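You operate a simulated robot arm through the tools that you are given. There is no shell and no other tool. Be economical: measure what you need, move in short steps, check, and stop when the job is done.

The job below is to be done with a simulated robot arm. You get a single attempt, and the scene is never put back.

JOB
Tip the cream and the sugar into the mixing bowl and whisk till the cream stands.
Fine: glass, cup and whisk go back.
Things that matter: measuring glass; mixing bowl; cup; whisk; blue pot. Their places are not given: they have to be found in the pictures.

The check looks at the end state, three seconds after you hand in, the way a careful person would. Anything else that was tipped, shoved, dropped, spilled or broken makes it a failure.

ROBOT AND FRAMES
A 6-joint arm with a two-finger parallel gripper, fixed in place. Base frame: the origin is at the foot of the arm, x ahead of it, y to its left, z up; the work surface is at about z = 900. Units: mm, rad, N and s.
With the tool pointing down near the work surface it reaches from about 240 to 640 mm from the base axis. Its first joint turns from -1.152 to 1.152 rad. Payload 2.7 kg.
The TCP is the grasp point between the finger pads, 23 mm short of the fingertips. In the tool frame z runs along the fingers and y along their closing line. The gripper opens to 94 mm. The fingers are 38 mm wide and 10 mm thick; the gripper's body (54 by 96 mm) begins 39 mm behind the TCP.
Orientation is that of the tool frame in the base frame, as [roll, pitch, yaw] about the fixed x, y, z axes, in that order (R = Rz(yaw) Ry(pitch) Rx(roll)). With the fingers straight down and closing along the base's y, the tool's x points along the base's -x, its y along +y and its z along -z.

CONTROLS
- The arm moves only by the tool drive_tool. Its argument "targets" is a list that holds one entry, the list of rows, each a list of 7 numbers: the turn, a rotation vector about the tool's x, y, z in units of 5 degrees (1.0 is 5 degrees), then the shift along the tool's x, y, z in units of 40 mm (1.0 is 40 mm), then the opening, from 0 (shut) to 1 (fully open). In form: [[[wx, wy, wz, dx, dy, dz, jaw], ...]]. A call has 1 to 8 rows; each row shifts and turns the commanded pose from where the row before left it, along the tool's axes as they then stand. A call with a number of a shift or a turn outside -1 to 1 is refused whole. Rows are played at 5 a second. More than 50 mm and 0.15 rad between two rows, or a gripper value outside its range, and nothing of the call is played. Where a pose cannot be reached the arm comes as near as it can. A force on the tool above 40 N (or 10 N above the force at the start of the call, whichever is more), or a blocked arm, ends the call early, and 0.2 s more pass. The fingers move at their own pace (about 45 mm/s each) and stop on an object; they squeeze with about 31 N. The grip force told is the motor's: it shows also when the fingers shut on nothing. Time passes only in rows, and 0.2 s behind the last, so rows that do not move let the fingers close. It gives the time, the measured TCP pose, the force on the tool (base axes), the opening and the grip force at its end, in the units of the frame above (readings bear some noise), and new pictures: "show" is both (left out), scene, wrist or none.
- Cameras (640 x 400 px; columns grow to the right, rows downward): "scene" is fixed at [71.5, -424.3, 1422.1]; the picture's right is [0.83, -0.56, 0.00], its down [-0.23, -0.33, -0.92] and it looks along [0.52, 0.76, -0.40] (base axes); focal length 330 px, centre (320, 200). "wrist" rides on the gripper at [-39, 0, -44] in the tool frame; the picture's right is [0.00, -1.00, 0.00], its down [0.97, 0.00, -0.24] and it looks along [0.24, 0.00, 0.97] (tool axes); focal length 218 px, centre (320, 200).
- probe_pixels(camera, pixels): for up to 12 pixels [column, row] of the newest picture of that camera ("zoom" is the newest enlarged one), the place [x, y, z] in the base frame of the surface seen there, good to about 3 mm. The clock stands still meanwhile.
- zoom(camera, box): a new picture of the part [left, top, right, bottom] of that camera's present view, enlarged. The clock stands still meanwhile.
- hand_in(): hands the job in; it is judged then, once.

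Go step by step. Measure first, check grasps and placings, and put right what went wrong. The budget is 80 turns and 120 pictures, counting those below and the enlarged ones. Unless the task says otherwise, let go and move clear before handing in, and close with one line.

The tools are called after "Request:" by a JSON object that holds its "api" and its "payload". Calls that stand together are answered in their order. drive_tool: Moves the arm, as the interface text tells. Its arguments: {"type":"object","properties":{"targets":{"type":"array","items":{"type":"array","items":{"type":"array","items":{"type":"number"}}}},"show":{"type":"string","enum":["both","scene","wrist","none"]}},"required":["targets"]} The other tools are called the same way: probe_pixels (camera, pixels) gives the place of the surface under pixels of a picture; zoom (camera, box) takes an enlarged picture of a part of a camera's view; hand_in () hands the job in.

At the start:

```text
time_s: 0.0
tool_pos: [306.7, 257.2, 1250.7]
ee_rot: [3.139, 0.0, -3.141]
wrist_force: [-0.4, 0.1, 0.3]
gripper_width: 94.0
grasp_force: 0.1
```

scene: 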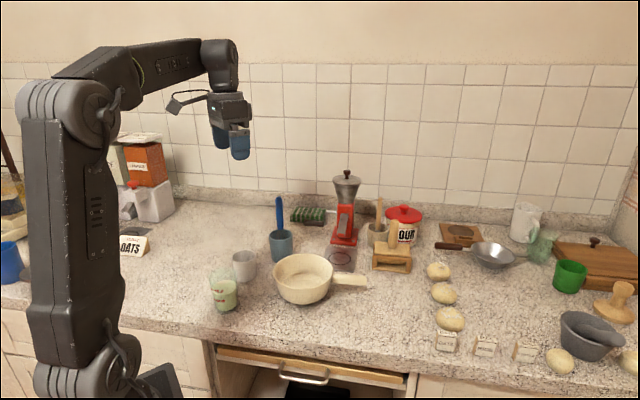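
wrist: 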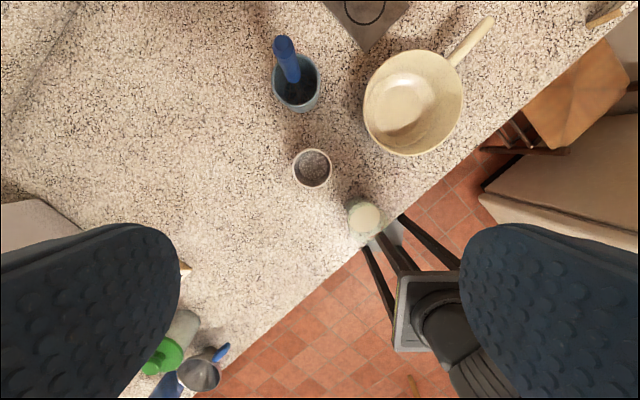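

The pictures show the glass of cream near (224,292), the cup near (244,265), the blue pot with a blue-handled tool at (281,240), and the handled bowl at (303,278). I'll enlarge both views before measuring.

Request:
{"api": "zoom", "payload": {"camera": "scene", "box": [190, 180, 390, 320]}}

Request:
{"api": "zoom", "payload": {"camera": "wrist", "box": [240, 0, 520, 250]}}

Request:
{"api": "probe_pixels", "payload": {"camera": "wrist", "pixels": [[284, 45], [292, 70], [296, 95], [273, 90], [319, 85], [312, 165], [294, 168], [331, 168], [363, 218], [350, 205], [400, 100], [480, 30]]}}

```text
2.86 times, centred on (290, 250) of scene
```

zoom: 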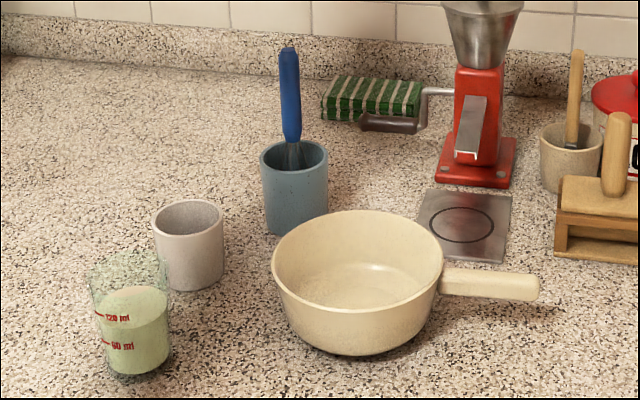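

```text
1.60 times, centred on (380, 125) of wrist
```

zoom: 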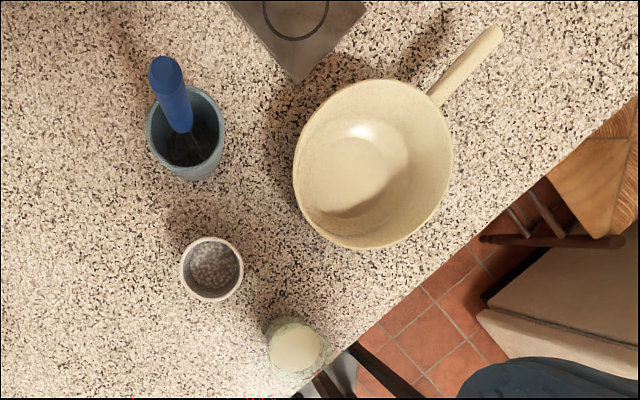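

```text
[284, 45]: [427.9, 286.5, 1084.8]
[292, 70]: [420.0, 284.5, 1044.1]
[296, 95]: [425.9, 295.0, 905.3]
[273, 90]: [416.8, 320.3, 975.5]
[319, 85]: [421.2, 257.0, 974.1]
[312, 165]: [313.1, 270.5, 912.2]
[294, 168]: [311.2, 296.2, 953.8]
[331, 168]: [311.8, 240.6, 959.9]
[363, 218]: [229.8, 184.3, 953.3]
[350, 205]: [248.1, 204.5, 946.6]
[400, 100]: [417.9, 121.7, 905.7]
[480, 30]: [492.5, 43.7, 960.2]
```

Request:
{"api": "probe_pixels", "payload": {"camera": "wrist", "pixels": [[366, 100], [461, 105], [412, 52], [405, 154], [375, 65], [450, 140], [490, 19], [455, 60], [400, 100], [430, 120], [380, 110], [410, 75]]}}

Request:
{"api": "probe_pixels", "payload": {"camera": "zoom", "pixels": [[150, 72], [168, 62], [175, 120], [185, 150], [297, 345], [270, 335], [325, 345], [300, 322], [290, 372], [212, 240], [212, 300], [185, 180]]}}

Request:
{"api": "probe_pixels", "payload": {"camera": "scene", "pixels": [[211, 275], [237, 273], [226, 310], [224, 295], [244, 262], [280, 200], [282, 225], [280, 262], [300, 295], [292, 230], [245, 282], [372, 282]]}}

```text
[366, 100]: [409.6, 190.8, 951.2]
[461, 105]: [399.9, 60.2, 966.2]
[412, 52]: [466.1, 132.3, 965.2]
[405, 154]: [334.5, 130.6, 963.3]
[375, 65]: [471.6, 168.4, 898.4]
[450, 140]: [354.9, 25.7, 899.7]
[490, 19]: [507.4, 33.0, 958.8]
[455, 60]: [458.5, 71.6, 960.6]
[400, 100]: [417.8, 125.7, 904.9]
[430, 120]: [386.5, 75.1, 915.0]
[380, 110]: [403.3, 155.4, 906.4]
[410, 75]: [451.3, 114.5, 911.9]
```

```text
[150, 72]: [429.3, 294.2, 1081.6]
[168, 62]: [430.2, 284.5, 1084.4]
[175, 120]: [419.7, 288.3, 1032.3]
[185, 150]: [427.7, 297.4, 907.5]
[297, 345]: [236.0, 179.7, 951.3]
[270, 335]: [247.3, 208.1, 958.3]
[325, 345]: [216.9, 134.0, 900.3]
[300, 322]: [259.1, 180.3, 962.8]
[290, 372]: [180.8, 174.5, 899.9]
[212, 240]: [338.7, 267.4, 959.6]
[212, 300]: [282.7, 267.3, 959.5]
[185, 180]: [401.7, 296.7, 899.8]
```

```text
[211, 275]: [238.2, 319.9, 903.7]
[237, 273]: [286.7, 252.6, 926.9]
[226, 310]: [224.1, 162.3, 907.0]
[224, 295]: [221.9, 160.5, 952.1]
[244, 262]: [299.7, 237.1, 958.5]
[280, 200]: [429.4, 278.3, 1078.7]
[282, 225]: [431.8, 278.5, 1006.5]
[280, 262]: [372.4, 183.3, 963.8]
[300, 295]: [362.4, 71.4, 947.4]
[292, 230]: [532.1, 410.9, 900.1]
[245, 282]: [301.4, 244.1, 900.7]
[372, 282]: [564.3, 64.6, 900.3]
```

The glass stands near (233,186), cup near (311,268), bowl centre near (400,126) with its rim at z≈965, and whisk handle top near (430,288,1085). I'll move above the glass to measure its rim.

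Request:
{"api": "drive_tool", "payload": {"targets": [[[0, 0, 0, 0.37, -0.35, 0.6, 1], [0, 0, 0, 0.37, -0.35, 0.6, 1], [0, 0, 0, 0.37, -0.35, 0.6, 1], [0, 0, 0, 0.37, -0.35, 0.6, 1], [0, 0, 0, 0.37, -0.35, 0.6, 1]]]}}

```text
time_s: 1.2
tool_pos: [232.5, 185.7, 1131.1]
ee_rot: [3.139, -0.001, -3.141]
wrist_force: [-0.1, -0.5, -0.6]
gripper_width: 93.9
grasp_force: 0.2
```

scene: 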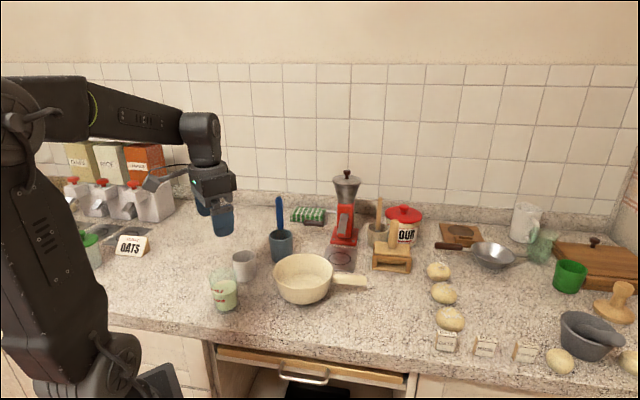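
wrist: 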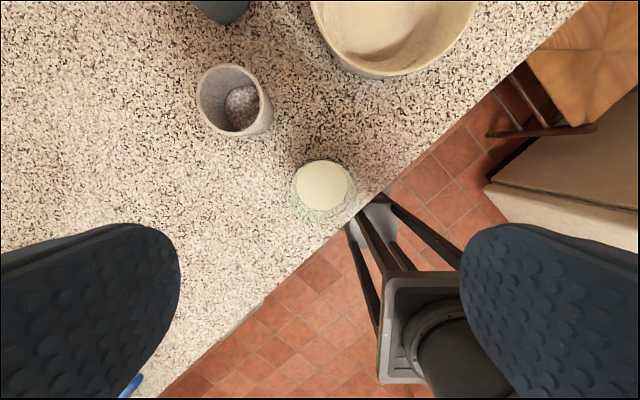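

Request:
{"api": "zoom", "payload": {"camera": "wrist", "box": [260, 140, 388, 220]}}

Request:
{"api": "zoom", "payload": {"camera": "scene", "box": [190, 240, 270, 320]}}

Request:
{"api": "probe_pixels", "payload": {"camera": "wrist", "pixels": [[322, 180], [308, 165], [338, 165], [322, 162], [322, 200], [292, 185], [355, 185], [322, 212], [348, 180], [297, 180]]}}

Request:
{"api": "probe_pixels", "payload": {"camera": "scene", "pixels": [[211, 300], [237, 300], [224, 285], [224, 290], [216, 308], [232, 308], [209, 274], [240, 274], [224, 272], [224, 300]]}}

```text
5.00 times, centred on (324, 180) of wrist
```

zoom: 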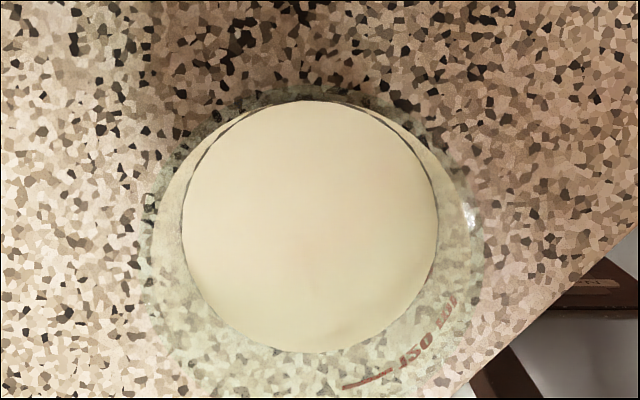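

```text
5.00 times, centred on (230, 280) of scene
```

zoom: 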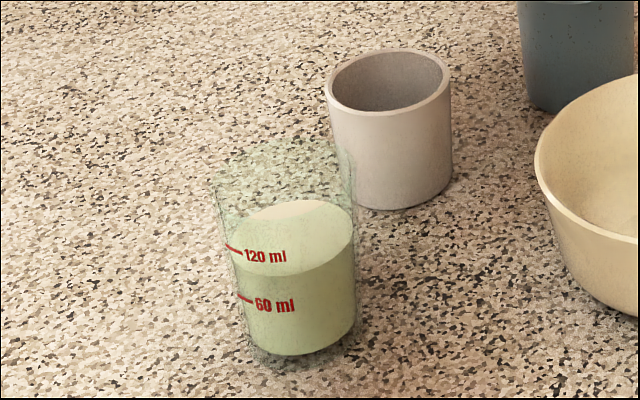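

```text
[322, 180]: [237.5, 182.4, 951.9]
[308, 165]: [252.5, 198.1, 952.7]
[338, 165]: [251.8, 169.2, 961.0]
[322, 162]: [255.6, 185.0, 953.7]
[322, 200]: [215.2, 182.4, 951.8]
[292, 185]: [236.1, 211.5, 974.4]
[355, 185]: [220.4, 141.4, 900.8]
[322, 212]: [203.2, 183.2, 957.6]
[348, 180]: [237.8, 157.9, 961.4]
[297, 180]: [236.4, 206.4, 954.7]
```

```text
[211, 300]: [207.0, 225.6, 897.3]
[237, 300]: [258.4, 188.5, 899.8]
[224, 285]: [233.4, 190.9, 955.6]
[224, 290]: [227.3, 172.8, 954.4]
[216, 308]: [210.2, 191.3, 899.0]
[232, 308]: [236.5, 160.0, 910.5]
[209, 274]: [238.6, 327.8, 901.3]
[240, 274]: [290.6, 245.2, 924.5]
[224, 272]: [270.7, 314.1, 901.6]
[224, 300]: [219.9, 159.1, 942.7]
```

The cream's disc is centred at about (231.5,183.6) at z 952, and the glass rim is near z 985 with radius about 30. Before gripping it, I'll rehearse the pour tilt empty over the bowl to see what the arm can reach.

Request:
{"api": "drive_tool", "payload": {"targets": [[[0, 0, 0, -0.97, -0.3, 0.3, 1], [0, 0, 0, -0.97, -0.3, 0.3, 1], [0, 0, 0, -0.97, -0.3, 0.3, 1], [0, 0, 0, -0.97, -0.3, 0.3, 1], [0, 0, 0, -0.97, -0.3, 0.3, 1], [0, -1, 0, 0, 0, 0, 1], [0, -1, 0, 0, 0, 0, 1], [0, -1, 0, 0, 0, 0, 1]]], "show": "none"}}

Request:
{"api": "drive_tool", "payload": {"targets": [[[0, -1, 0, 0, 0, 0, 1], [0, -1, 0, 0, 0, 0, 1], [0, -1, 0, 0, 0, 0, 1], [0, -1, 0, 0, 0, 0, 1], [0, -1, 0, 0, 0, 0, 1], [0, -1, 0, 0, 0, 0, 1], [0, -1, 0, 0, 0, 0, 1], [0, -1, 0, 0, 0, 0, 1]]], "show": "none"}}

Request:
{"api": "drive_tool", "payload": {"targets": [[[0, -1, 0, 0, 0, 0, 1], [0, -1, 0, 0, 0, 0, 1], [0, -1, 0, 0, 0, 0, 1], [0, -1, 0, 0, 0, 0, 1], [0, -1, 0, 0, 0, 0, 1], [0, -1, 0, 0, 0, 0, 1], [0, -1, 0, 0, 0, 0, 1], [0, -1, 0, 0, 0, 0, 1]]], "show": "scene"}}

```text
time_s: 3.0
tool_pos: [427.2, 127.4, 1071.7]
ee_rot: [3.141, 0.264, 3.141]
wrist_force: [0.0, 0.3, 0.0]
gripper_width: 93.8
grasp_force: 0.1
```

```text
time_s: 4.8
tool_pos: [426.5, 126.7, 1070.3]
ee_rot: [3.138, 0.96, 3.14]
wrist_force: [-0.2, 0.8, 1.1]
gripper_width: 93.8
grasp_force: 0.0
```

```text
time_s: 6.3
tool_pos: [428.1, 127.5, 1078.1]
ee_rot: [2.972, 1.527, 2.971]
wrist_force: [0.4, -0.1, 8.7]
gripper_width: 94.0
grasp_force: 0.0
stopped in row 7: the force on the tool passed its limit (the readings are from after the stop); the commanded pose is now the measured one
```

scene: 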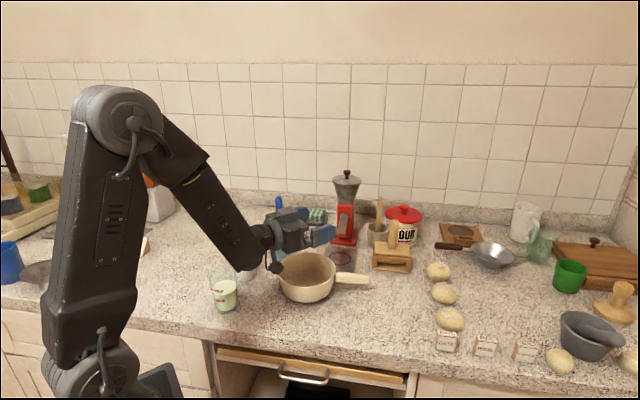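

The call stopped at about 87° with an upward force, so a low part of the wrist, near (277,267), probably touched the bowl. I'll look closer.

Request:
{"api": "zoom", "payload": {"camera": "scene", "box": [200, 190, 380, 320]}}

Request:
{"api": "probe_pixels", "payload": {"camera": "scene", "pixels": [[277, 268], [262, 240], [290, 245], [320, 235], [264, 232], [300, 225]]}}

```text
3.08 times, centred on (290, 255) of scene
```

zoom: 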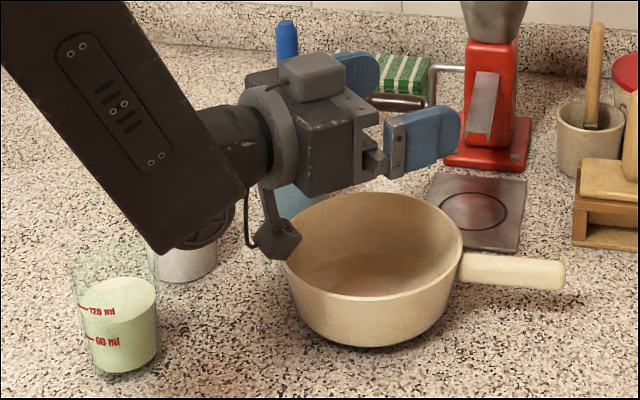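

```text
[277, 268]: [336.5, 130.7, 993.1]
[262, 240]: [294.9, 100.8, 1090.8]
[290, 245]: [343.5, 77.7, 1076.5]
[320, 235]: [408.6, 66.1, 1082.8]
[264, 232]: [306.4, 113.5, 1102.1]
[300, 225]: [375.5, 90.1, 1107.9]
```

A camera bracket hangs at (336,131,993) on the tool's +x side, and the forearm end is low over the cup. I'll lift straight up (tool −x) and check that nothing moved.

Request:
{"api": "drive_tool", "payload": {"targets": [[[0, 0, 0, -1, 0, 0, 1], [0, 0, 0, -1, 0, 0, 1], [0, 0, 0, -1, 0, 0, 1], [0, 1, 0, -1, 0, 0, 1], [0, 1, 0, 0, 0, 0, 1], [0, 1, 0, 0, 0, 0, 1], [0, 1, 0, 0, 0, 0, 1], [0, 1, 0, 0, 0, 0, 1]]]}}

```text
time_s: 8.1
tool_pos: [435.0, 127.4, 1237.1]
ee_rot: [3.13, 1.084, 3.133]
wrist_force: [-0.2, -0.9, -0.4]
gripper_width: 94.3
grasp_force: 0.0
```

scene: 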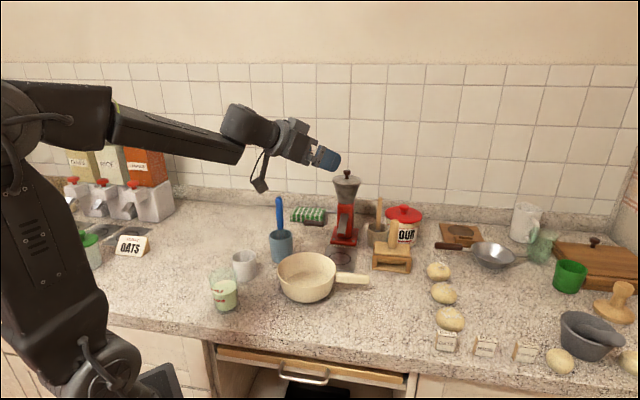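
wrist: 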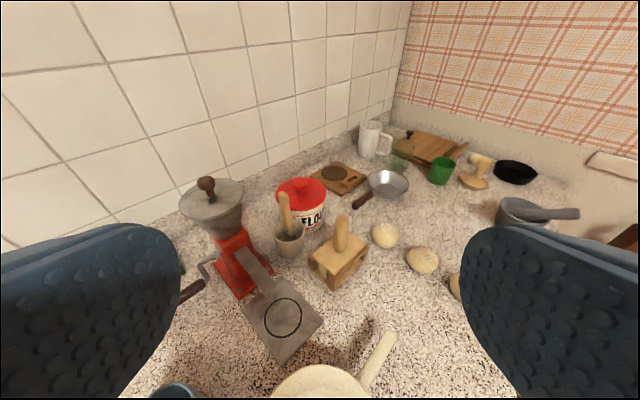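

Request:
{"api": "zoom", "payload": {"camera": "scene", "box": [190, 180, 390, 320]}}

Request:
{"api": "probe_pixels", "payload": {"camera": "scene", "pixels": [[244, 262], [245, 280], [234, 265], [255, 265], [280, 200], [281, 272], [336, 272], [300, 302], [318, 254], [366, 279], [262, 185], [258, 175]]}}

```text
2.86 times, centred on (290, 250) of scene
```

zoom: 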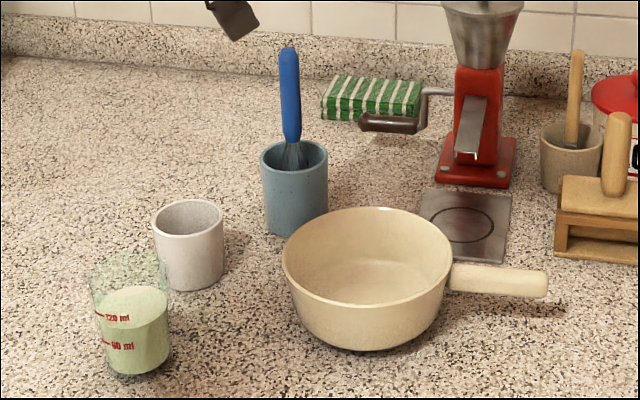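

```text
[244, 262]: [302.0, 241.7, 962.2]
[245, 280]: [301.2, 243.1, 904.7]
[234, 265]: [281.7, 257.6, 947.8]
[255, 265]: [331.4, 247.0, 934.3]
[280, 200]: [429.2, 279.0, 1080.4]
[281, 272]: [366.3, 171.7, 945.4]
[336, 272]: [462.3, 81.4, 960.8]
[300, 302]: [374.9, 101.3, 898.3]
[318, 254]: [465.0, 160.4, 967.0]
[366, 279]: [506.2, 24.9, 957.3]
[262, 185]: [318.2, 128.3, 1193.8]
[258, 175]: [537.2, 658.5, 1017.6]
```

The zoom shows the cup, glass and pot unmoved, but the bowl slid about 8–10 mm. The bracket sits at about tool x+93, z−83, so I'll flip the tool 180° and pour over the −x lip with the bracket on top. First I'll level the tool and then turn it.

Request:
{"api": "drive_tool", "payload": {"targets": [[[0, 1, 0, 0, 0, 0, 1], [0, 1, 0, 0, 0, 0, 1], [0, 1, 0, 0, 0, 0, 1], [0, 1, 0, 0, 0, 0, 1], [0, 1, 0, 0, 0, 0, 1], [0, 1, 0, 0, 0, 0, 1], [0, 1, 0, 0, 0, 0, 1], [0, 1, 0, 0, 0, 0, 1]]], "show": "none"}}

Request:
{"api": "drive_tool", "payload": {"targets": [[[0, 0.884, 0, 0, 0, 0, 1], [0, 0.884, 0, 0, 0, 0, 1], [0, 0.884, 0, 0, 0, 0, 1], [0, 0.884, 0, 0, 0, 0, 1], [0, 0.884, 0, 0, 0, 0, 1], [0, 0, 1, 0, 0, 0, 1], [0, 0, 1, 0, 0, 0, 1], [0, 0, 1, 0, 0, 0, 1]]], "show": "none"}}

Request:
{"api": "drive_tool", "payload": {"targets": [[[0, 0, 1, 0, 0, 0, 1], [0, 0, 1, 0, 0, 0, 1], [0, 0, 1, 0, 0, 0, 1], [0, 0, 1, 0, 0, 0, 1], [0, 0, 1, 0, 0, 0, 1], [0, 0, 1, 0, 0, 0, 1], [0, 0, 1, 0, 0, 0, 1], [0, 0, 1, 0, 0, 0, 1]]], "show": "none"}}

Request:
{"api": "drive_tool", "payload": {"targets": [[[0, 0, 1, 0, 0, 0, 1], [0, 0, 1, 0, 0, 0, 1], [0, 0, 1, 0, 0, 0, 1], [0, 0, 1, 0, 0, 0, 1], [0, 0, 1, 0, 0, 0, 1], [0, 0, 1, 0, 0, 0, 1], [0, 0, 1, 0, 0, 0, 1], [0, 0, 1, 0, 0, 0, 1]]], "show": "scene"}}

```text
time_s: 9.9
tool_pos: [435.5, 126.2, 1235.5]
ee_rot: [3.135, 0.386, 3.14]
wrist_force: [0.9, 0.3, -0.8]
gripper_width: 94.0
grasp_force: 0.1
```

```text
time_s: 11.7
tool_pos: [435.0, 126.2, 1237.5]
ee_rot: [3.135, -0.001, 2.882]
wrist_force: [0.1, 0.1, 1.0]
gripper_width: 94.2
grasp_force: 0.1
```

```text
time_s: 13.5
tool_pos: [435.3, 125.4, 1236.2]
ee_rot: [3.136, -0.004, 2.181]
wrist_force: [-0.1, -0.5, 0.0]
gripper_width: 93.8
grasp_force: 0.0
```

```text
time_s: 15.3
tool_pos: [435.0, 126.5, 1237.0]
ee_rot: [3.139, -0.006, 1.482]
wrist_force: [0.0, -0.1, 0.6]
gripper_width: 94.1
grasp_force: 0.0
```

scene: 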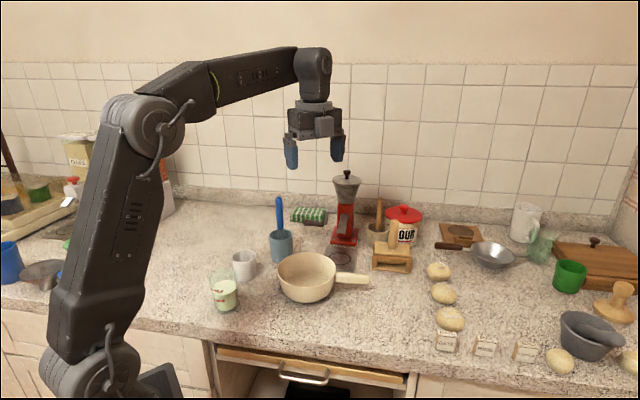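

Yaw has reached 1.48 with no trouble. I'll continue to yaw 0.

Request:
{"api": "drive_tool", "payload": {"targets": [[[0, 0, 1, 0, 0, 0, 1], [0, 0, 1, 0, 0, 0, 1], [0, 0, 1, 0, 0, 0, 1], [0, 0, 1, 0, 0, 0, 1], [0, 0, 1, 0, 0, 0, 1], [0, 0, 1, 0, 0, 0, 1], [0, 0, 1, 0, 0, 0, 1], [0, 0, 1, 0, 0, 0, 1]]], "show": "none"}}

Request:
{"api": "drive_tool", "payload": {"targets": [[[0, 0, 1, 0, 0, 0, 1], [0, 0, 1, 0, 0, 0, 1], [0, 0, 1, 0, 0, 0, 1], [0, 0, 1, 0, 0, 0, 1], [0, 0, 1, 0, 0, 0, 1], [0, 0, 1, 0, 0, 0, 1], [0, 0, 1, 0, 0, 0, 1], [0, 0, 1, 0, 0, 0, 1]]], "show": "both"}}

```text
time_s: 17.1
tool_pos: [434.9, 126.2, 1236.7]
ee_rot: [-3.139, -0.007, 0.785]
wrist_force: [-0.6, 0.4, -0.1]
gripper_width: 94.2
grasp_force: 0.0
```

```text
time_s: 18.9
tool_pos: [464.4, -58.7, 1230.0]
ee_rot: [-3.13, -0.002, 0.106]
wrist_force: [-0.9, -0.7, -0.1]
gripper_width: 94.1
grasp_force: 0.1
out of reach, approached as far as the arm can: row 4, 5, 6, 7, 8
```

scene: 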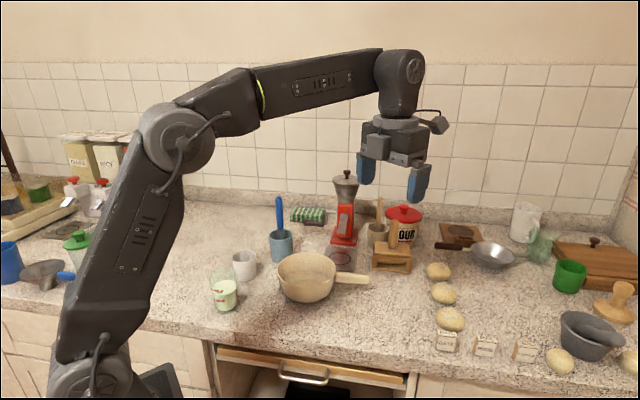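
wrist: 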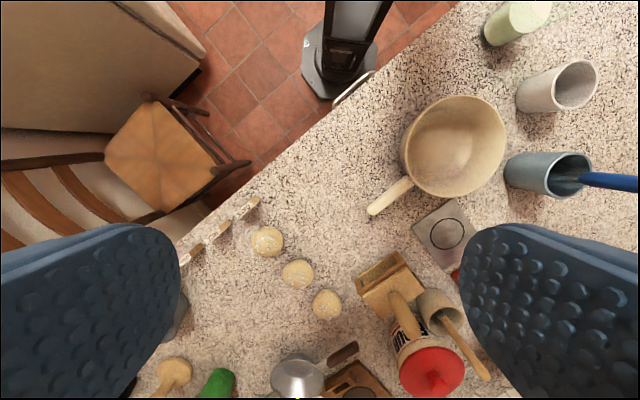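

The tool's roll limit is at about yaw − azimuth ≈ 0.23, so an almost complete flip is possible. I'll go back to yaw ≈0.6 over the bowl, high up, and rehearse the opposite tilt.

Request:
{"api": "drive_tool", "payload": {"targets": [[[0, 0, -1, 0, 0, 0, 1], [0, 0, -1, 0, 0, 0, 1], [0, 0, -1, 0, 0, 0, 1], [0, 0, -1, 0, 0, 0, 1], [0, 0, -1, 0, 0, 0, 1], [0, 0, -1, 0, 0, 0, 1]]], "show": "none"}}

Request:
{"api": "drive_tool", "payload": {"targets": [[[0, 1, 0, 0, 0, 0, 1], [0, 1, 0, 0, 0, 0, 1], [0, 1, 0, 0, 0, 0, 1], [0, 1, 0, 0, 0, 0, 1], [0, 1, 0, 0, 0, 0, 1], [0, 1, 0, 0, 0, 0, 1], [0, 1, 0, 0, 0, 0, 1], [0, 1, 0, 0, 0, 0, 1]]], "show": "none"}}

Request:
{"api": "drive_tool", "payload": {"targets": [[[0, 1, 0, 0, 0, 0, 1], [0, 1, 0, 0, 0, 0, 1], [0, 1, 0, 0, 0, 0, 1], [0, 1, 0, 0, 0, 0, 1], [0, 1, 0, 0, 0, 0, 1], [0, 1, 0, 0, 0, 0, 1], [0, 1, 0, 0, 0, 0, 1], [0, 1, 0, 0, 0, 0, 1]]], "show": "none"}}

Request:
{"api": "drive_tool", "payload": {"targets": [[[0, 1, 0, 0, 0, 0, 1], [0, 1, 0, 0, 0, 0, 1], [0, 1, 0, 0, 0, 0, 1], [0, 1, 0, 0, 0, 0, 1], [0, 1, 0, 0, 0, 0, 1], [0, 1, 0, 0, 0, 0, 1], [0, 1, 0, 0, 0, 0, 1]]], "show": "scene"}}

```text
time_s: 20.3
tool_pos: [463.4, -59.3, 1230.9]
ee_rot: [-3.139, -0.007, 0.613]
wrist_force: [-1.4, 0.0, 0.2]
gripper_width: 93.8
grasp_force: 0.0
```

```text
time_s: 22.1
tool_pos: [463.3, -58.5, 1230.6]
ee_rot: [-3.136, -0.706, 0.607]
wrist_force: [0.0, 0.0, 0.0]
gripper_width: 93.9
grasp_force: 0.1
```

```text
time_s: 23.9
tool_pos: [463.0, -58.4, 1230.9]
ee_rot: [-3.118, -1.404, 0.587]
wrist_force: [0.5, -0.7, -0.3]
gripper_width: 94.3
grasp_force: 0.0
```

```text
time_s: 25.5
tool_pos: [464.1, -58.1, 1231.0]
ee_rot: [-0.008, -1.127, -2.523]
wrist_force: [-0.2, -0.6, 0.4]
gripper_width: 94.3
grasp_force: 0.0
```

scene: 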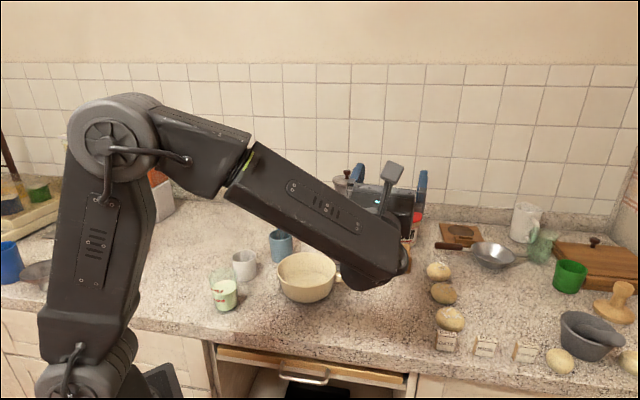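

This tilt direction reaches the full 115° without a stop. I'll measure how low the forearm end, near (360,285), hangs relative to the tool.

Request:
{"api": "probe_pixels", "payload": {"camera": "scene", "pixels": [[360, 285], [375, 283], [345, 275], [400, 272], [392, 172], [378, 200], [405, 220], [405, 265], [420, 185], [360, 195]]}}

Request:
{"api": "zoom", "payload": {"camera": "scene", "box": [320, 150, 460, 300]}}

```text
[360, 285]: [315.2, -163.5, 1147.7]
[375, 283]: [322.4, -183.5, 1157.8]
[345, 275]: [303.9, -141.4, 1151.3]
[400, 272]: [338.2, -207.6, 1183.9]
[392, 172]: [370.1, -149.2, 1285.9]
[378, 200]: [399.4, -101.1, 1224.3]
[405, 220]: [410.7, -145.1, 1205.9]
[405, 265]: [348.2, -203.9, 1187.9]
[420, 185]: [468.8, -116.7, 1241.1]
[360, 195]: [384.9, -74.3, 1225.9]
```

```text
2.67 times, centred on (390, 225) of scene
```

zoom: 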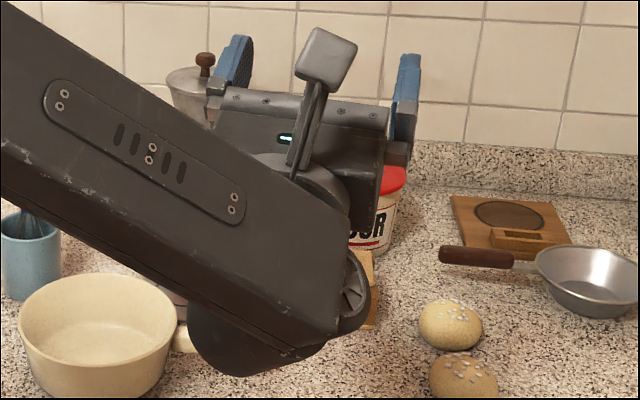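

At 115° the lowest arm point hangs about 90 mm below the TCP, so pouring with the TCP near z 1085 clears everything. I'll un-tilt, set yaw ≈1.0 and travel above the glass.

Request:
{"api": "drive_tool", "payload": {"targets": [[[0, -1, 0, 0, 0, 0, 1], [0, -1, 0, 0, 0, 0, 1], [0, -1, 0, 0, 0, 0, 1], [0, -1, 0, 0, 0, 0, 1], [0, -1, 0, 0, 0, 0, 1], [0, -1, 0, 0, 0, 0, 1], [0, -1, 0, 0, 0, 0, 1], [0, -1, 0, 0, 0, 0, 1]]], "show": "none"}}

Request:
{"api": "drive_tool", "payload": {"targets": [[[0, -1, 0, 0, 0, 0, 1], [0, -1, 0, 0, 0, 0, 1], [0, -1, 0, 0, 0, 0, 1], [0, -1, 0, 0, 0, 0, 1], [0, -1, 0, 0, 0, 0, 1], [0, -1, 0, 0, 0, 0, 1], [0, -1, 0, 0, 0, 0, 1], [0, -1, 0, 0, 0, 0, 1]]], "show": "none"}}

Request:
{"api": "drive_tool", "payload": {"targets": [[[0, -1, 0, 0, 0, 0, 1], [0, -1, 0, 0, 0, 0, 1], [0, -1, 0, 0, 0, 0, 1], [0, -1, 0, 0, 0, 0, 1], [0, -1, 0, 0, 0, 0, 1], [0, -1, 0, 0, 0, 0, 1], [0, -1, 0, 0, 0, 0, 1], [0, 0, -1, 0, 0, 0, 1]]], "show": "none"}}

Request:
{"api": "drive_tool", "payload": {"targets": [[[0, 0, -1, 0, 0, 0, 1], [0, 0, -1, 0, 0, 0, 1], [0, 0, -1, 0, 0, 0, 1], [0, 0, -0.47, 0, 0, 0, 1]]], "show": "none"}}

```text
time_s: 27.3
tool_pos: [463.8, -57.5, 1232.0]
ee_rot: [-3.127, -1.314, 0.597]
wrist_force: [0.0, -0.5, -0.9]
gripper_width: 94.2
grasp_force: 0.1
```

```text
time_s: 29.1
tool_pos: [462.9, -58.4, 1230.7]
ee_rot: [-3.135, -0.614, 0.61]
wrist_force: [-0.3, 0.5, 0.3]
gripper_width: 94.1
grasp_force: 0.1
```

```text
time_s: 30.9
tool_pos: [463.6, -57.9, 1230.2]
ee_rot: [-3.141, -0.005, 0.7]
wrist_force: [-0.4, 0.3, -0.3]
gripper_width: 94.0
grasp_force: 0.0
```

```text
time_s: 31.9
tool_pos: [464.7, -58.0, 1231.3]
ee_rot: [-3.139, -0.008, 1.003]
wrist_force: [-0.1, -0.9, -0.1]
gripper_width: 94.0
grasp_force: 0.1
```

Yaw is at 1.003. Now I'll travel to above the glass.

Request:
{"api": "drive_tool", "payload": {"targets": [[[0, 0, 0, 0.243, -1, 0.25, 1], [0, 0, 0, 0.243, -1, 0.25, 1], [0, 0, 0, 0.243, -1, 0.25, 1], [0, 0, 0, 0.243, -1, 0.25, 1], [0, 0, 0, 0.243, -1, 0.25, 1], [0, 0, 0, 0.243, -1, 0.25, 1], [0, 0, 0, 0.243, -1, 0.25, 1], [0, 0, 0, 0.243, -1, 0.25, 1]]]}}

```text
time_s: 33.7
tool_pos: [235.3, 178.5, 1151.6]
ee_rot: [-3.14, -0.007, 1.0]
wrist_force: [0.5, 0.0, 0.0]
gripper_width: 93.8
grasp_force: 0.0
```

scene: 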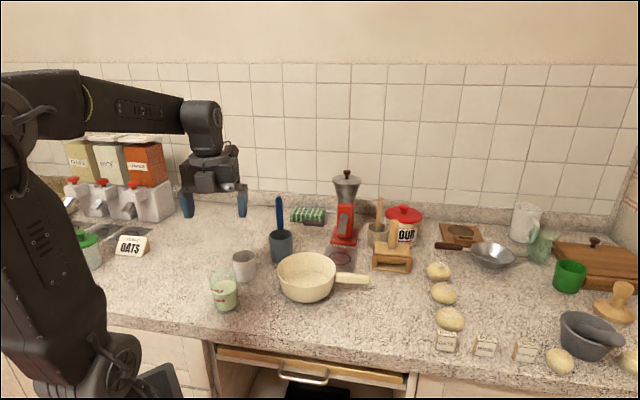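
wrist: 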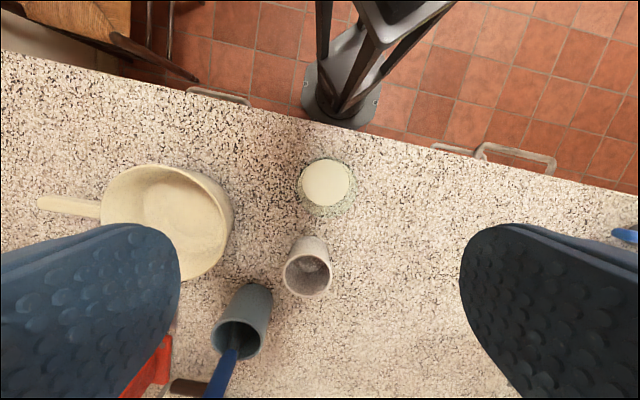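

I'll centre over (231.5,183.6) and descend to TCP z≈1020, just above the rim, to check alignment.

Request:
{"api": "drive_tool", "payload": {"targets": [[[0, 0, 0, 0.055, -0.15, 0.82, 1], [0, 0, 0, 0, 0, 0.82, 1], [0, 0, 0, 0, 0, 0.82, 1], [0, 0, 0, 0, 0, 0.82, 1]]]}}

Request:
{"api": "zoom", "payload": {"camera": "scene", "box": [170, 210, 290, 320]}}

```text
time_s: 34.7
tool_pos: [234.0, 184.8, 1020.8]
ee_rot: [-3.14, -0.008, 1.001]
wrist_force: [-0.1, 0.5, -0.3]
gripper_width: 94.0
grasp_force: 0.1
```

scene: 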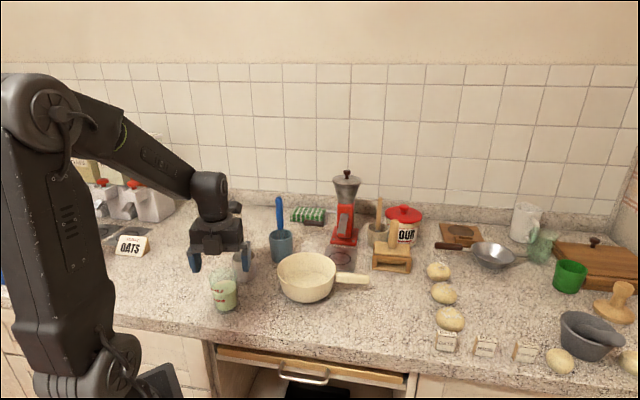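
wrist: 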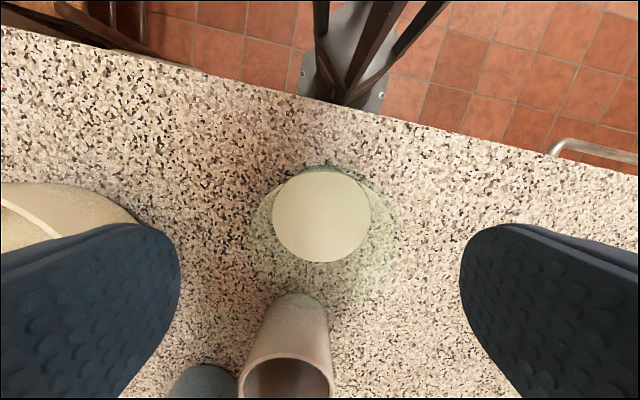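

```text
3.64 times, centred on (230, 265) of scene
```

zoom: 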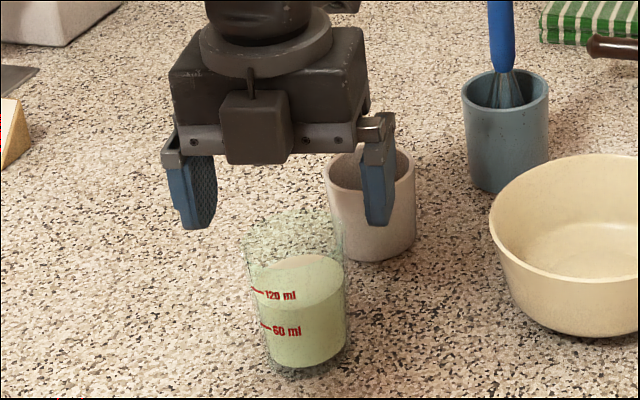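

The glass is centred between the fingers (column 321), and its rim width puts the rim at z≈984. I'll lower to TCP z≈981, close, and check the grip.

Request:
{"api": "drive_tool", "payload": {"targets": [[[0, 0, 0, -0.06, -0.035, 0.5, 1], [0, 0, 0, 0, 0, 0.5, 1], [0, 0, 0, 0, 0, 0, 0], [0, 0, 0, 0, 0, 0, 0], [0, 0, 0, 0, 0, 0, 0], [0, 0, 0, 0, 0, 0, 0], [0, 0, 0, 0, 0, 0, 0]]]}}

Request:
{"api": "zoom", "payload": {"camera": "scene", "box": [170, 210, 290, 320]}}

```text
time_s: 36.3
tool_pos: [230.3, 184.8, 981.0]
ee_rot: [-3.14, -0.008, 1.002]
wrist_force: [-0.4, -0.4, 0.3]
gripper_width: 62.6
grasp_force: 30.8
```

scene: 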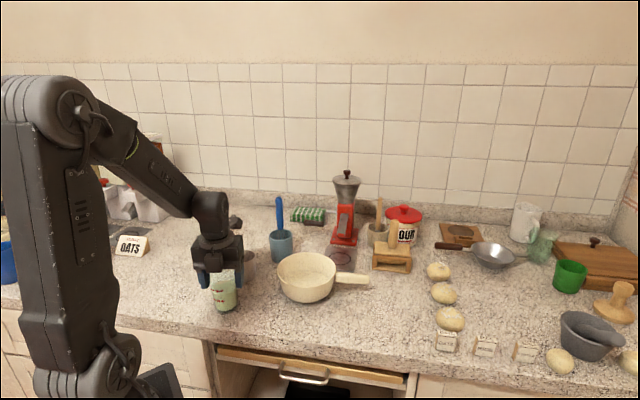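
wrist: 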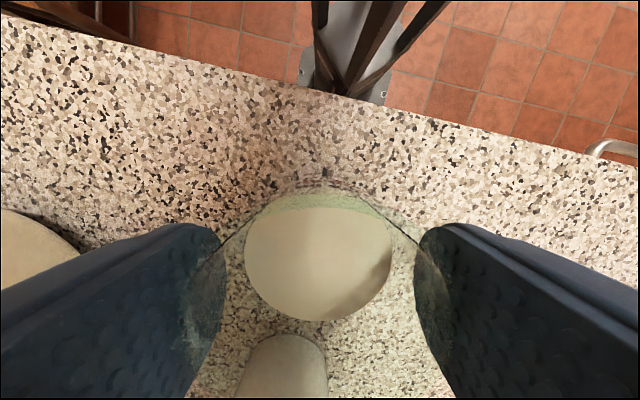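

```text
3.64 times, centred on (230, 265) of scene
```

zoom: 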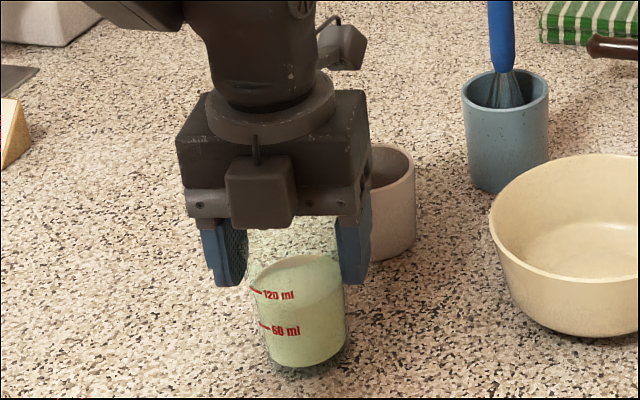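

The grip is good at width 62.6 and 31 N. I'll lift gently to z≈1085.

Request:
{"api": "drive_tool", "payload": {"targets": [[[0, 0, 0, 0, 0, -0.3, 0], [0, 0, 0, 0, 0, -0.4, 0], [0, 0, 0, 0, 0, -0.5, 0], [0, 0, 0, 0, 0, -0.5, 0], [0, 0, 0, 0, 0, -0.5, 0], [0, 0, 0, 0, 0, -0.4, 0]]], "show": "scene"}}

```text
time_s: 37.7
tool_pos: [230.7, 185.1, 1084.6]
ee_rot: [-3.141, -0.007, 1.002]
wrist_force: [0.2, 0.5, -3.4]
gripper_width: 62.7
grasp_force: 31.0
```

scene: 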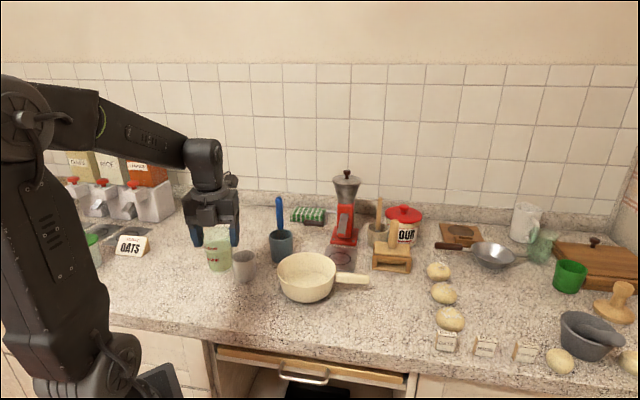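

Held: the force reads −3.4 N of load. I'll carry it slowly over the bowl.

Request:
{"api": "drive_tool", "payload": {"targets": [[[0, 0, 0, 0.15, 0.4, 0, 0], [0, 0, 0, 0.27, 0.7, 0, 0], [0, 0, 0, 0.305, 0.8, 0, 0], [0, 0, 0, 0.305, 0.8, 0, 0], [0, 0, 0, 0.305, 0.8, 0, 0], [0, 0, 0, 0.245, 0.64, 0, 0], [0, 0, 0, 0.15, 0.4, 0, 0], [0, 0, 0, 0, 0, 0, 0]]]}}

```text
time_s: 39.5
tool_pos: [420.5, 143.0, 1085.4]
ee_rot: [-3.14, -0.006, 1.003]
wrist_force: [-0.3, 0.1, -2.8]
gripper_width: 62.6
grasp_force: 30.6
```

scene: 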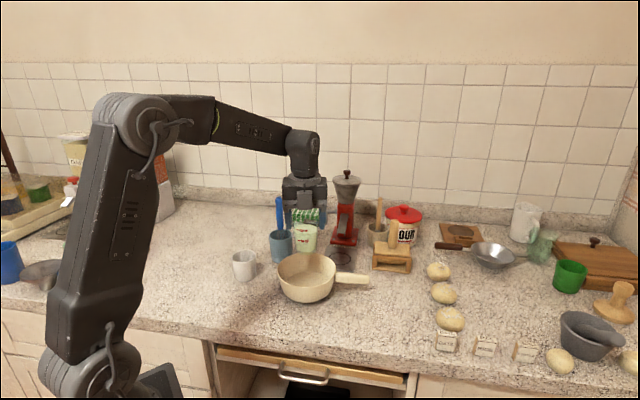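
wrist: 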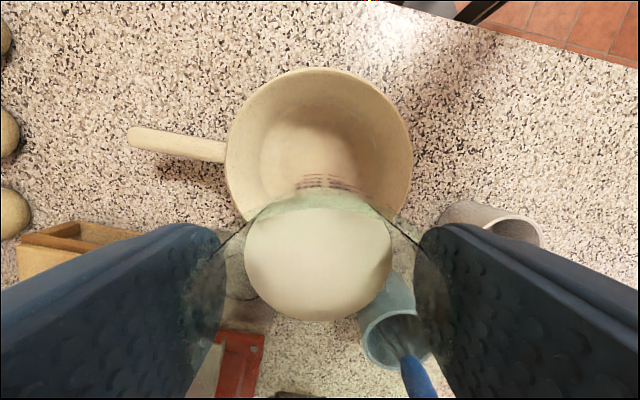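

The view from above shows the bowl directly beyond the lip. I'll confirm the bowl centre before tilting.

Request:
{"api": "probe_pixels", "payload": {"camera": "wrist", "pixels": [[320, 70], [229, 150], [410, 150], [245, 200], [300, 140], [395, 205]]}}

Request:
{"api": "drive_tool", "payload": {"targets": [[[0, 1, 0, 0, 0, 0, 0], [0, 1, 0, 0, 0, 0, 0], [0, 1, 0, 0, 0, 0, 0], [0, 1, 0, 0, 0, 0, 0], [0, 1, 0, 0, 0, 0, 0], [0, 1, 0, 0, 0, 0, 0], [0, 1, 0, 0, 0, 0, 0]]]}}

```text
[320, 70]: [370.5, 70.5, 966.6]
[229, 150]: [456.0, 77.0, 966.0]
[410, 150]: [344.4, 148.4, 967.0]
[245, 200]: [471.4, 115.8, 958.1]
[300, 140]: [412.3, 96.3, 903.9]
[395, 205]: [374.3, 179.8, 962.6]
```

```text
time_s: 41.1
tool_pos: [418.7, 144.1, 1085.5]
ee_rot: [-3.141, -0.62, 1.003]
wrist_force: [-0.9, 0.4, -1.5]
gripper_width: 62.6
grasp_force: 30.9
```

scene: 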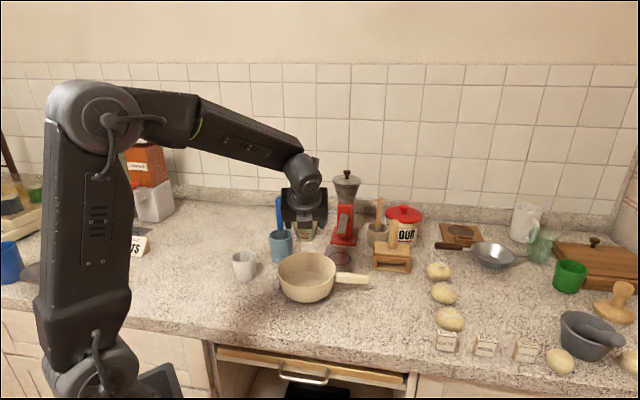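
wrist: 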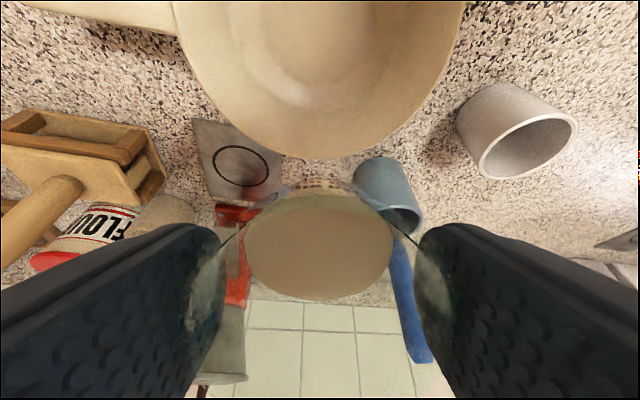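

The bowl centre is confirmed at (408,124). I'll keep tilting, more slowly once the cream starts to run.

Request:
{"api": "drive_tool", "payload": {"targets": [[[0, 0.7, 0, 0, 0, 0, 0], [0, 0.7, 0, 0, 0, 0, 0], [0, 0.6, 0, 0, 0, 0, 0], [0, 0.6, 0, 0, 0, 0, 0], [0, 0.6, 0, 0, 0, 0, 0], [0, 0.6, 0, 0, 0, 0, 0], [0, 0.6, 0, 0, 0, 0, 0], [0, 0.6, 0, 0, 0, 0, 0]]]}}

```text
time_s: 42.9
tool_pos: [419.2, 143.9, 1084.6]
ee_rot: [-3.141, -1.056, 1.0]
wrist_force: [-0.3, 0.0, -3.1]
gripper_width: 62.4
grasp_force: 31.0
```

scene: 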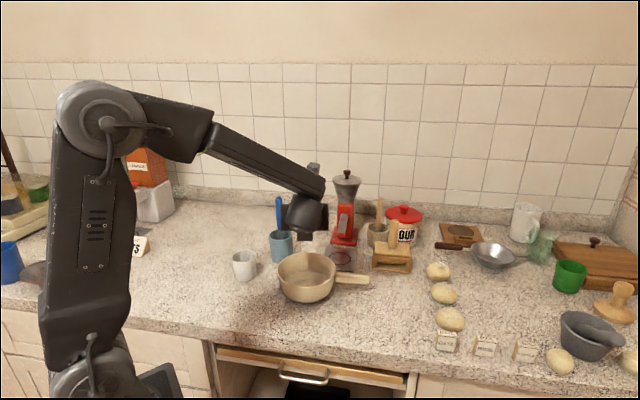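
wrist: 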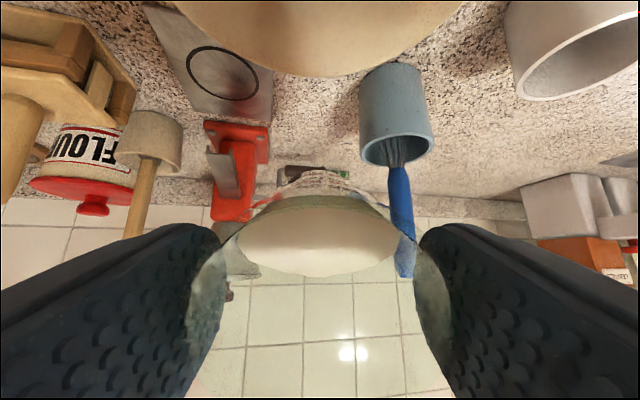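

Request:
{"api": "drive_tool", "payload": {"targets": [[[0, 0.5, 0, 0, 0, 0, 0], [0, 0.5, 0, 0, 0, 0, 0], [0, 0.5, 0, 0, 0, 0, 0], [0, 0.5, 0, 0, 0, 0, 0], [0, 0.5, 0, 0, 0, 0, 0], [0, 0.5, 0, 0, 0, 0, 0], [0, 0.5, 0, 0, 0, 0, 0], [0, 0.5, 0, 0, 0, 0, 0]]]}}

Request:
{"api": "zoom", "payload": {"camera": "scene", "box": [250, 150, 390, 310]}}

```text
time_s: 44.7
tool_pos: [420.6, 145.4, 1085.3]
ee_rot: [-3.137, -1.405, 0.999]
wrist_force: [0.6, -0.7, -2.7]
gripper_width: 62.5
grasp_force: 31.1
```

scene: 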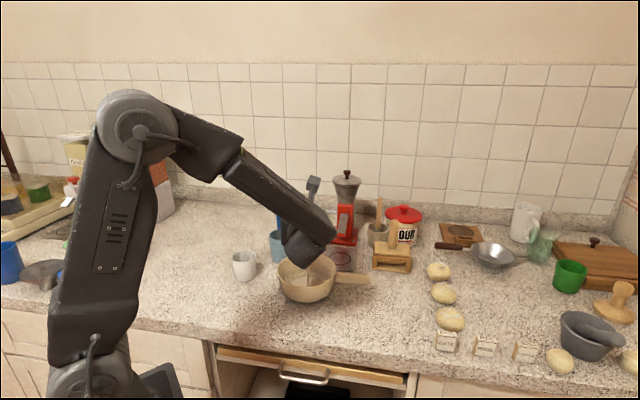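
wrist: 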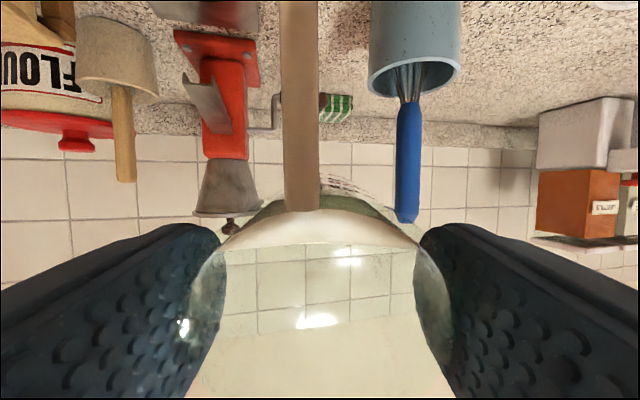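

```text
2.50 times, centred on (320, 230) of scene
```

zoom: 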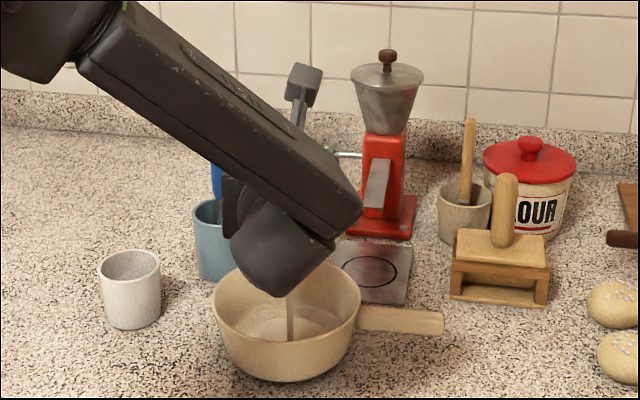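

A clean stream is landing in the bowl at zoom (290,320). I'll hold a moment, then tilt on slowly.

Request:
{"api": "drive_tool", "payload": {"targets": [[[0, 0, 0, 0, 0, 0, 0], [0, 0, 0, 0, 0, 0, 0], [0, 0.5, 0, 0, 0, 0, 0], [0, 0.5, 0, 0, 0, 0, 0], [0, 0.5, 0, 0, 0, 0, 0], [0, 0.5, 0, 0, 0, 0, 0], [0, 0.5, 0, 0, 0, 0, 0], [0, 0.5, 0, 0, 0, 0, 0]]]}}

Request:
{"api": "zoom", "payload": {"camera": "scene", "box": [250, 150, 390, 310]}}

```text
time_s: 46.5
tool_pos: [420.1, 144.0, 1085.5]
ee_rot: [-0.009, -1.476, -2.131]
wrist_force: [0.2, 0.1, -2.1]
gripper_width: 62.6
grasp_force: 30.4
```

scene: 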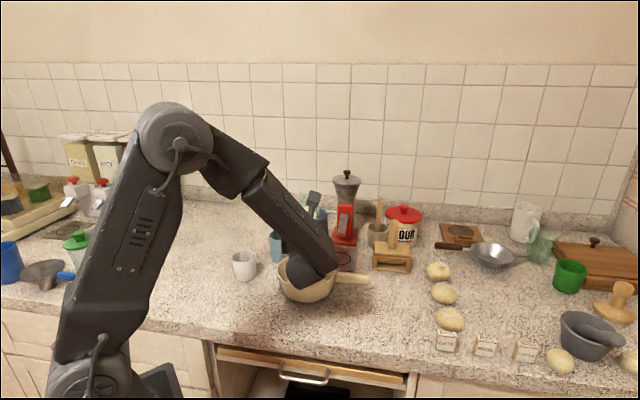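
wrist: 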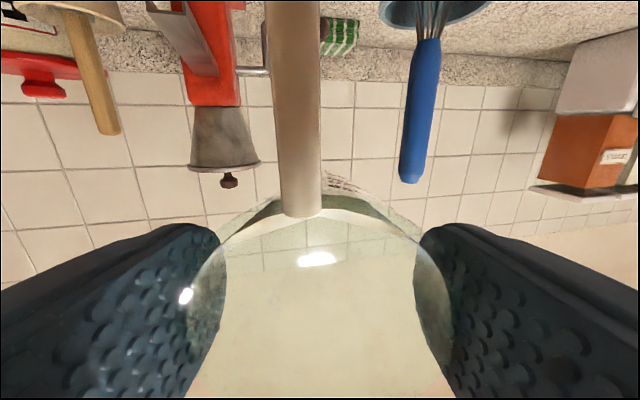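

```text
2.50 times, centred on (320, 230) of scene
```

zoom: 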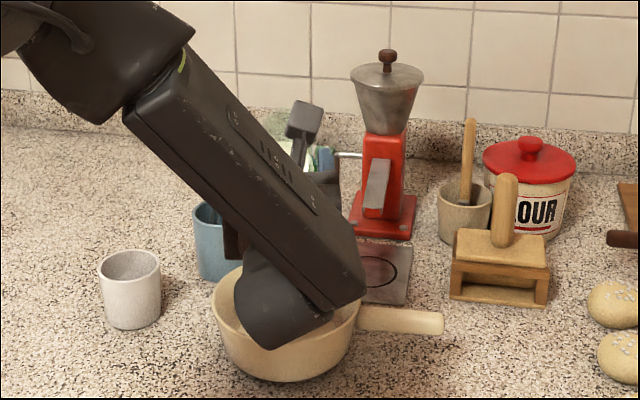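

Request:
{"api": "probe_pixels", "payload": {"camera": "zoom", "pixels": [[265, 345], [325, 315], [345, 300], [245, 300], [290, 345]]}}

Request:
{"api": "drive_tool", "payload": {"targets": [[[0, 0, 0, 0, 0, 0, 0], [0, 0, 0, 0, 0, 0, 0], [0, 0.5, 0, 0, 0, 0, 0], [0, 0.5, 0, 0, 0, 0, 0], [0, 0.5, 0, 0, 0, 0, 0], [0, 0, 0, 0, 0, 0, 0], [0, 0, 0, 0, 0, 0, 0]]]}}

```text
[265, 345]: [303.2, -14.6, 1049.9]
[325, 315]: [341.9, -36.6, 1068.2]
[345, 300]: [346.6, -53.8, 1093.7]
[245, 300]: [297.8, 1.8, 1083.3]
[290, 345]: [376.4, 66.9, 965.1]
```

```text
time_s: 48.1
tool_pos: [420.7, 145.0, 1085.2]
ee_rot: [-0.005, -1.346, -2.136]
wrist_force: [0.4, 1.1, -1.9]
gripper_width: 62.5
grasp_force: 30.9
```

scene: 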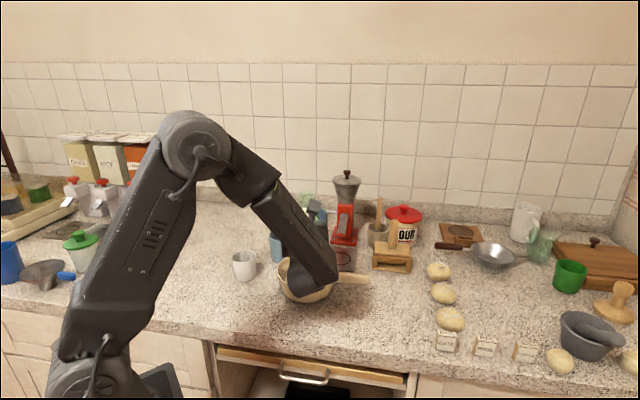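
wrist: 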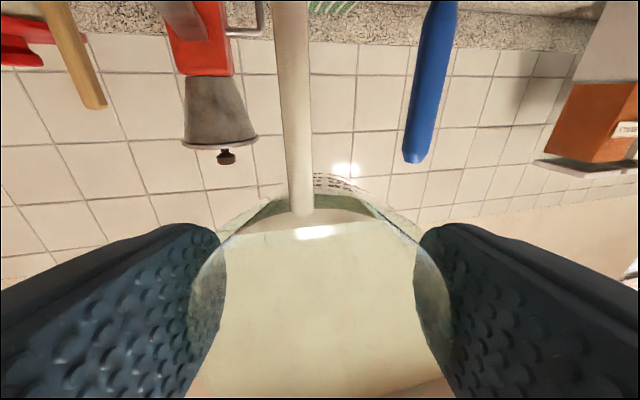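

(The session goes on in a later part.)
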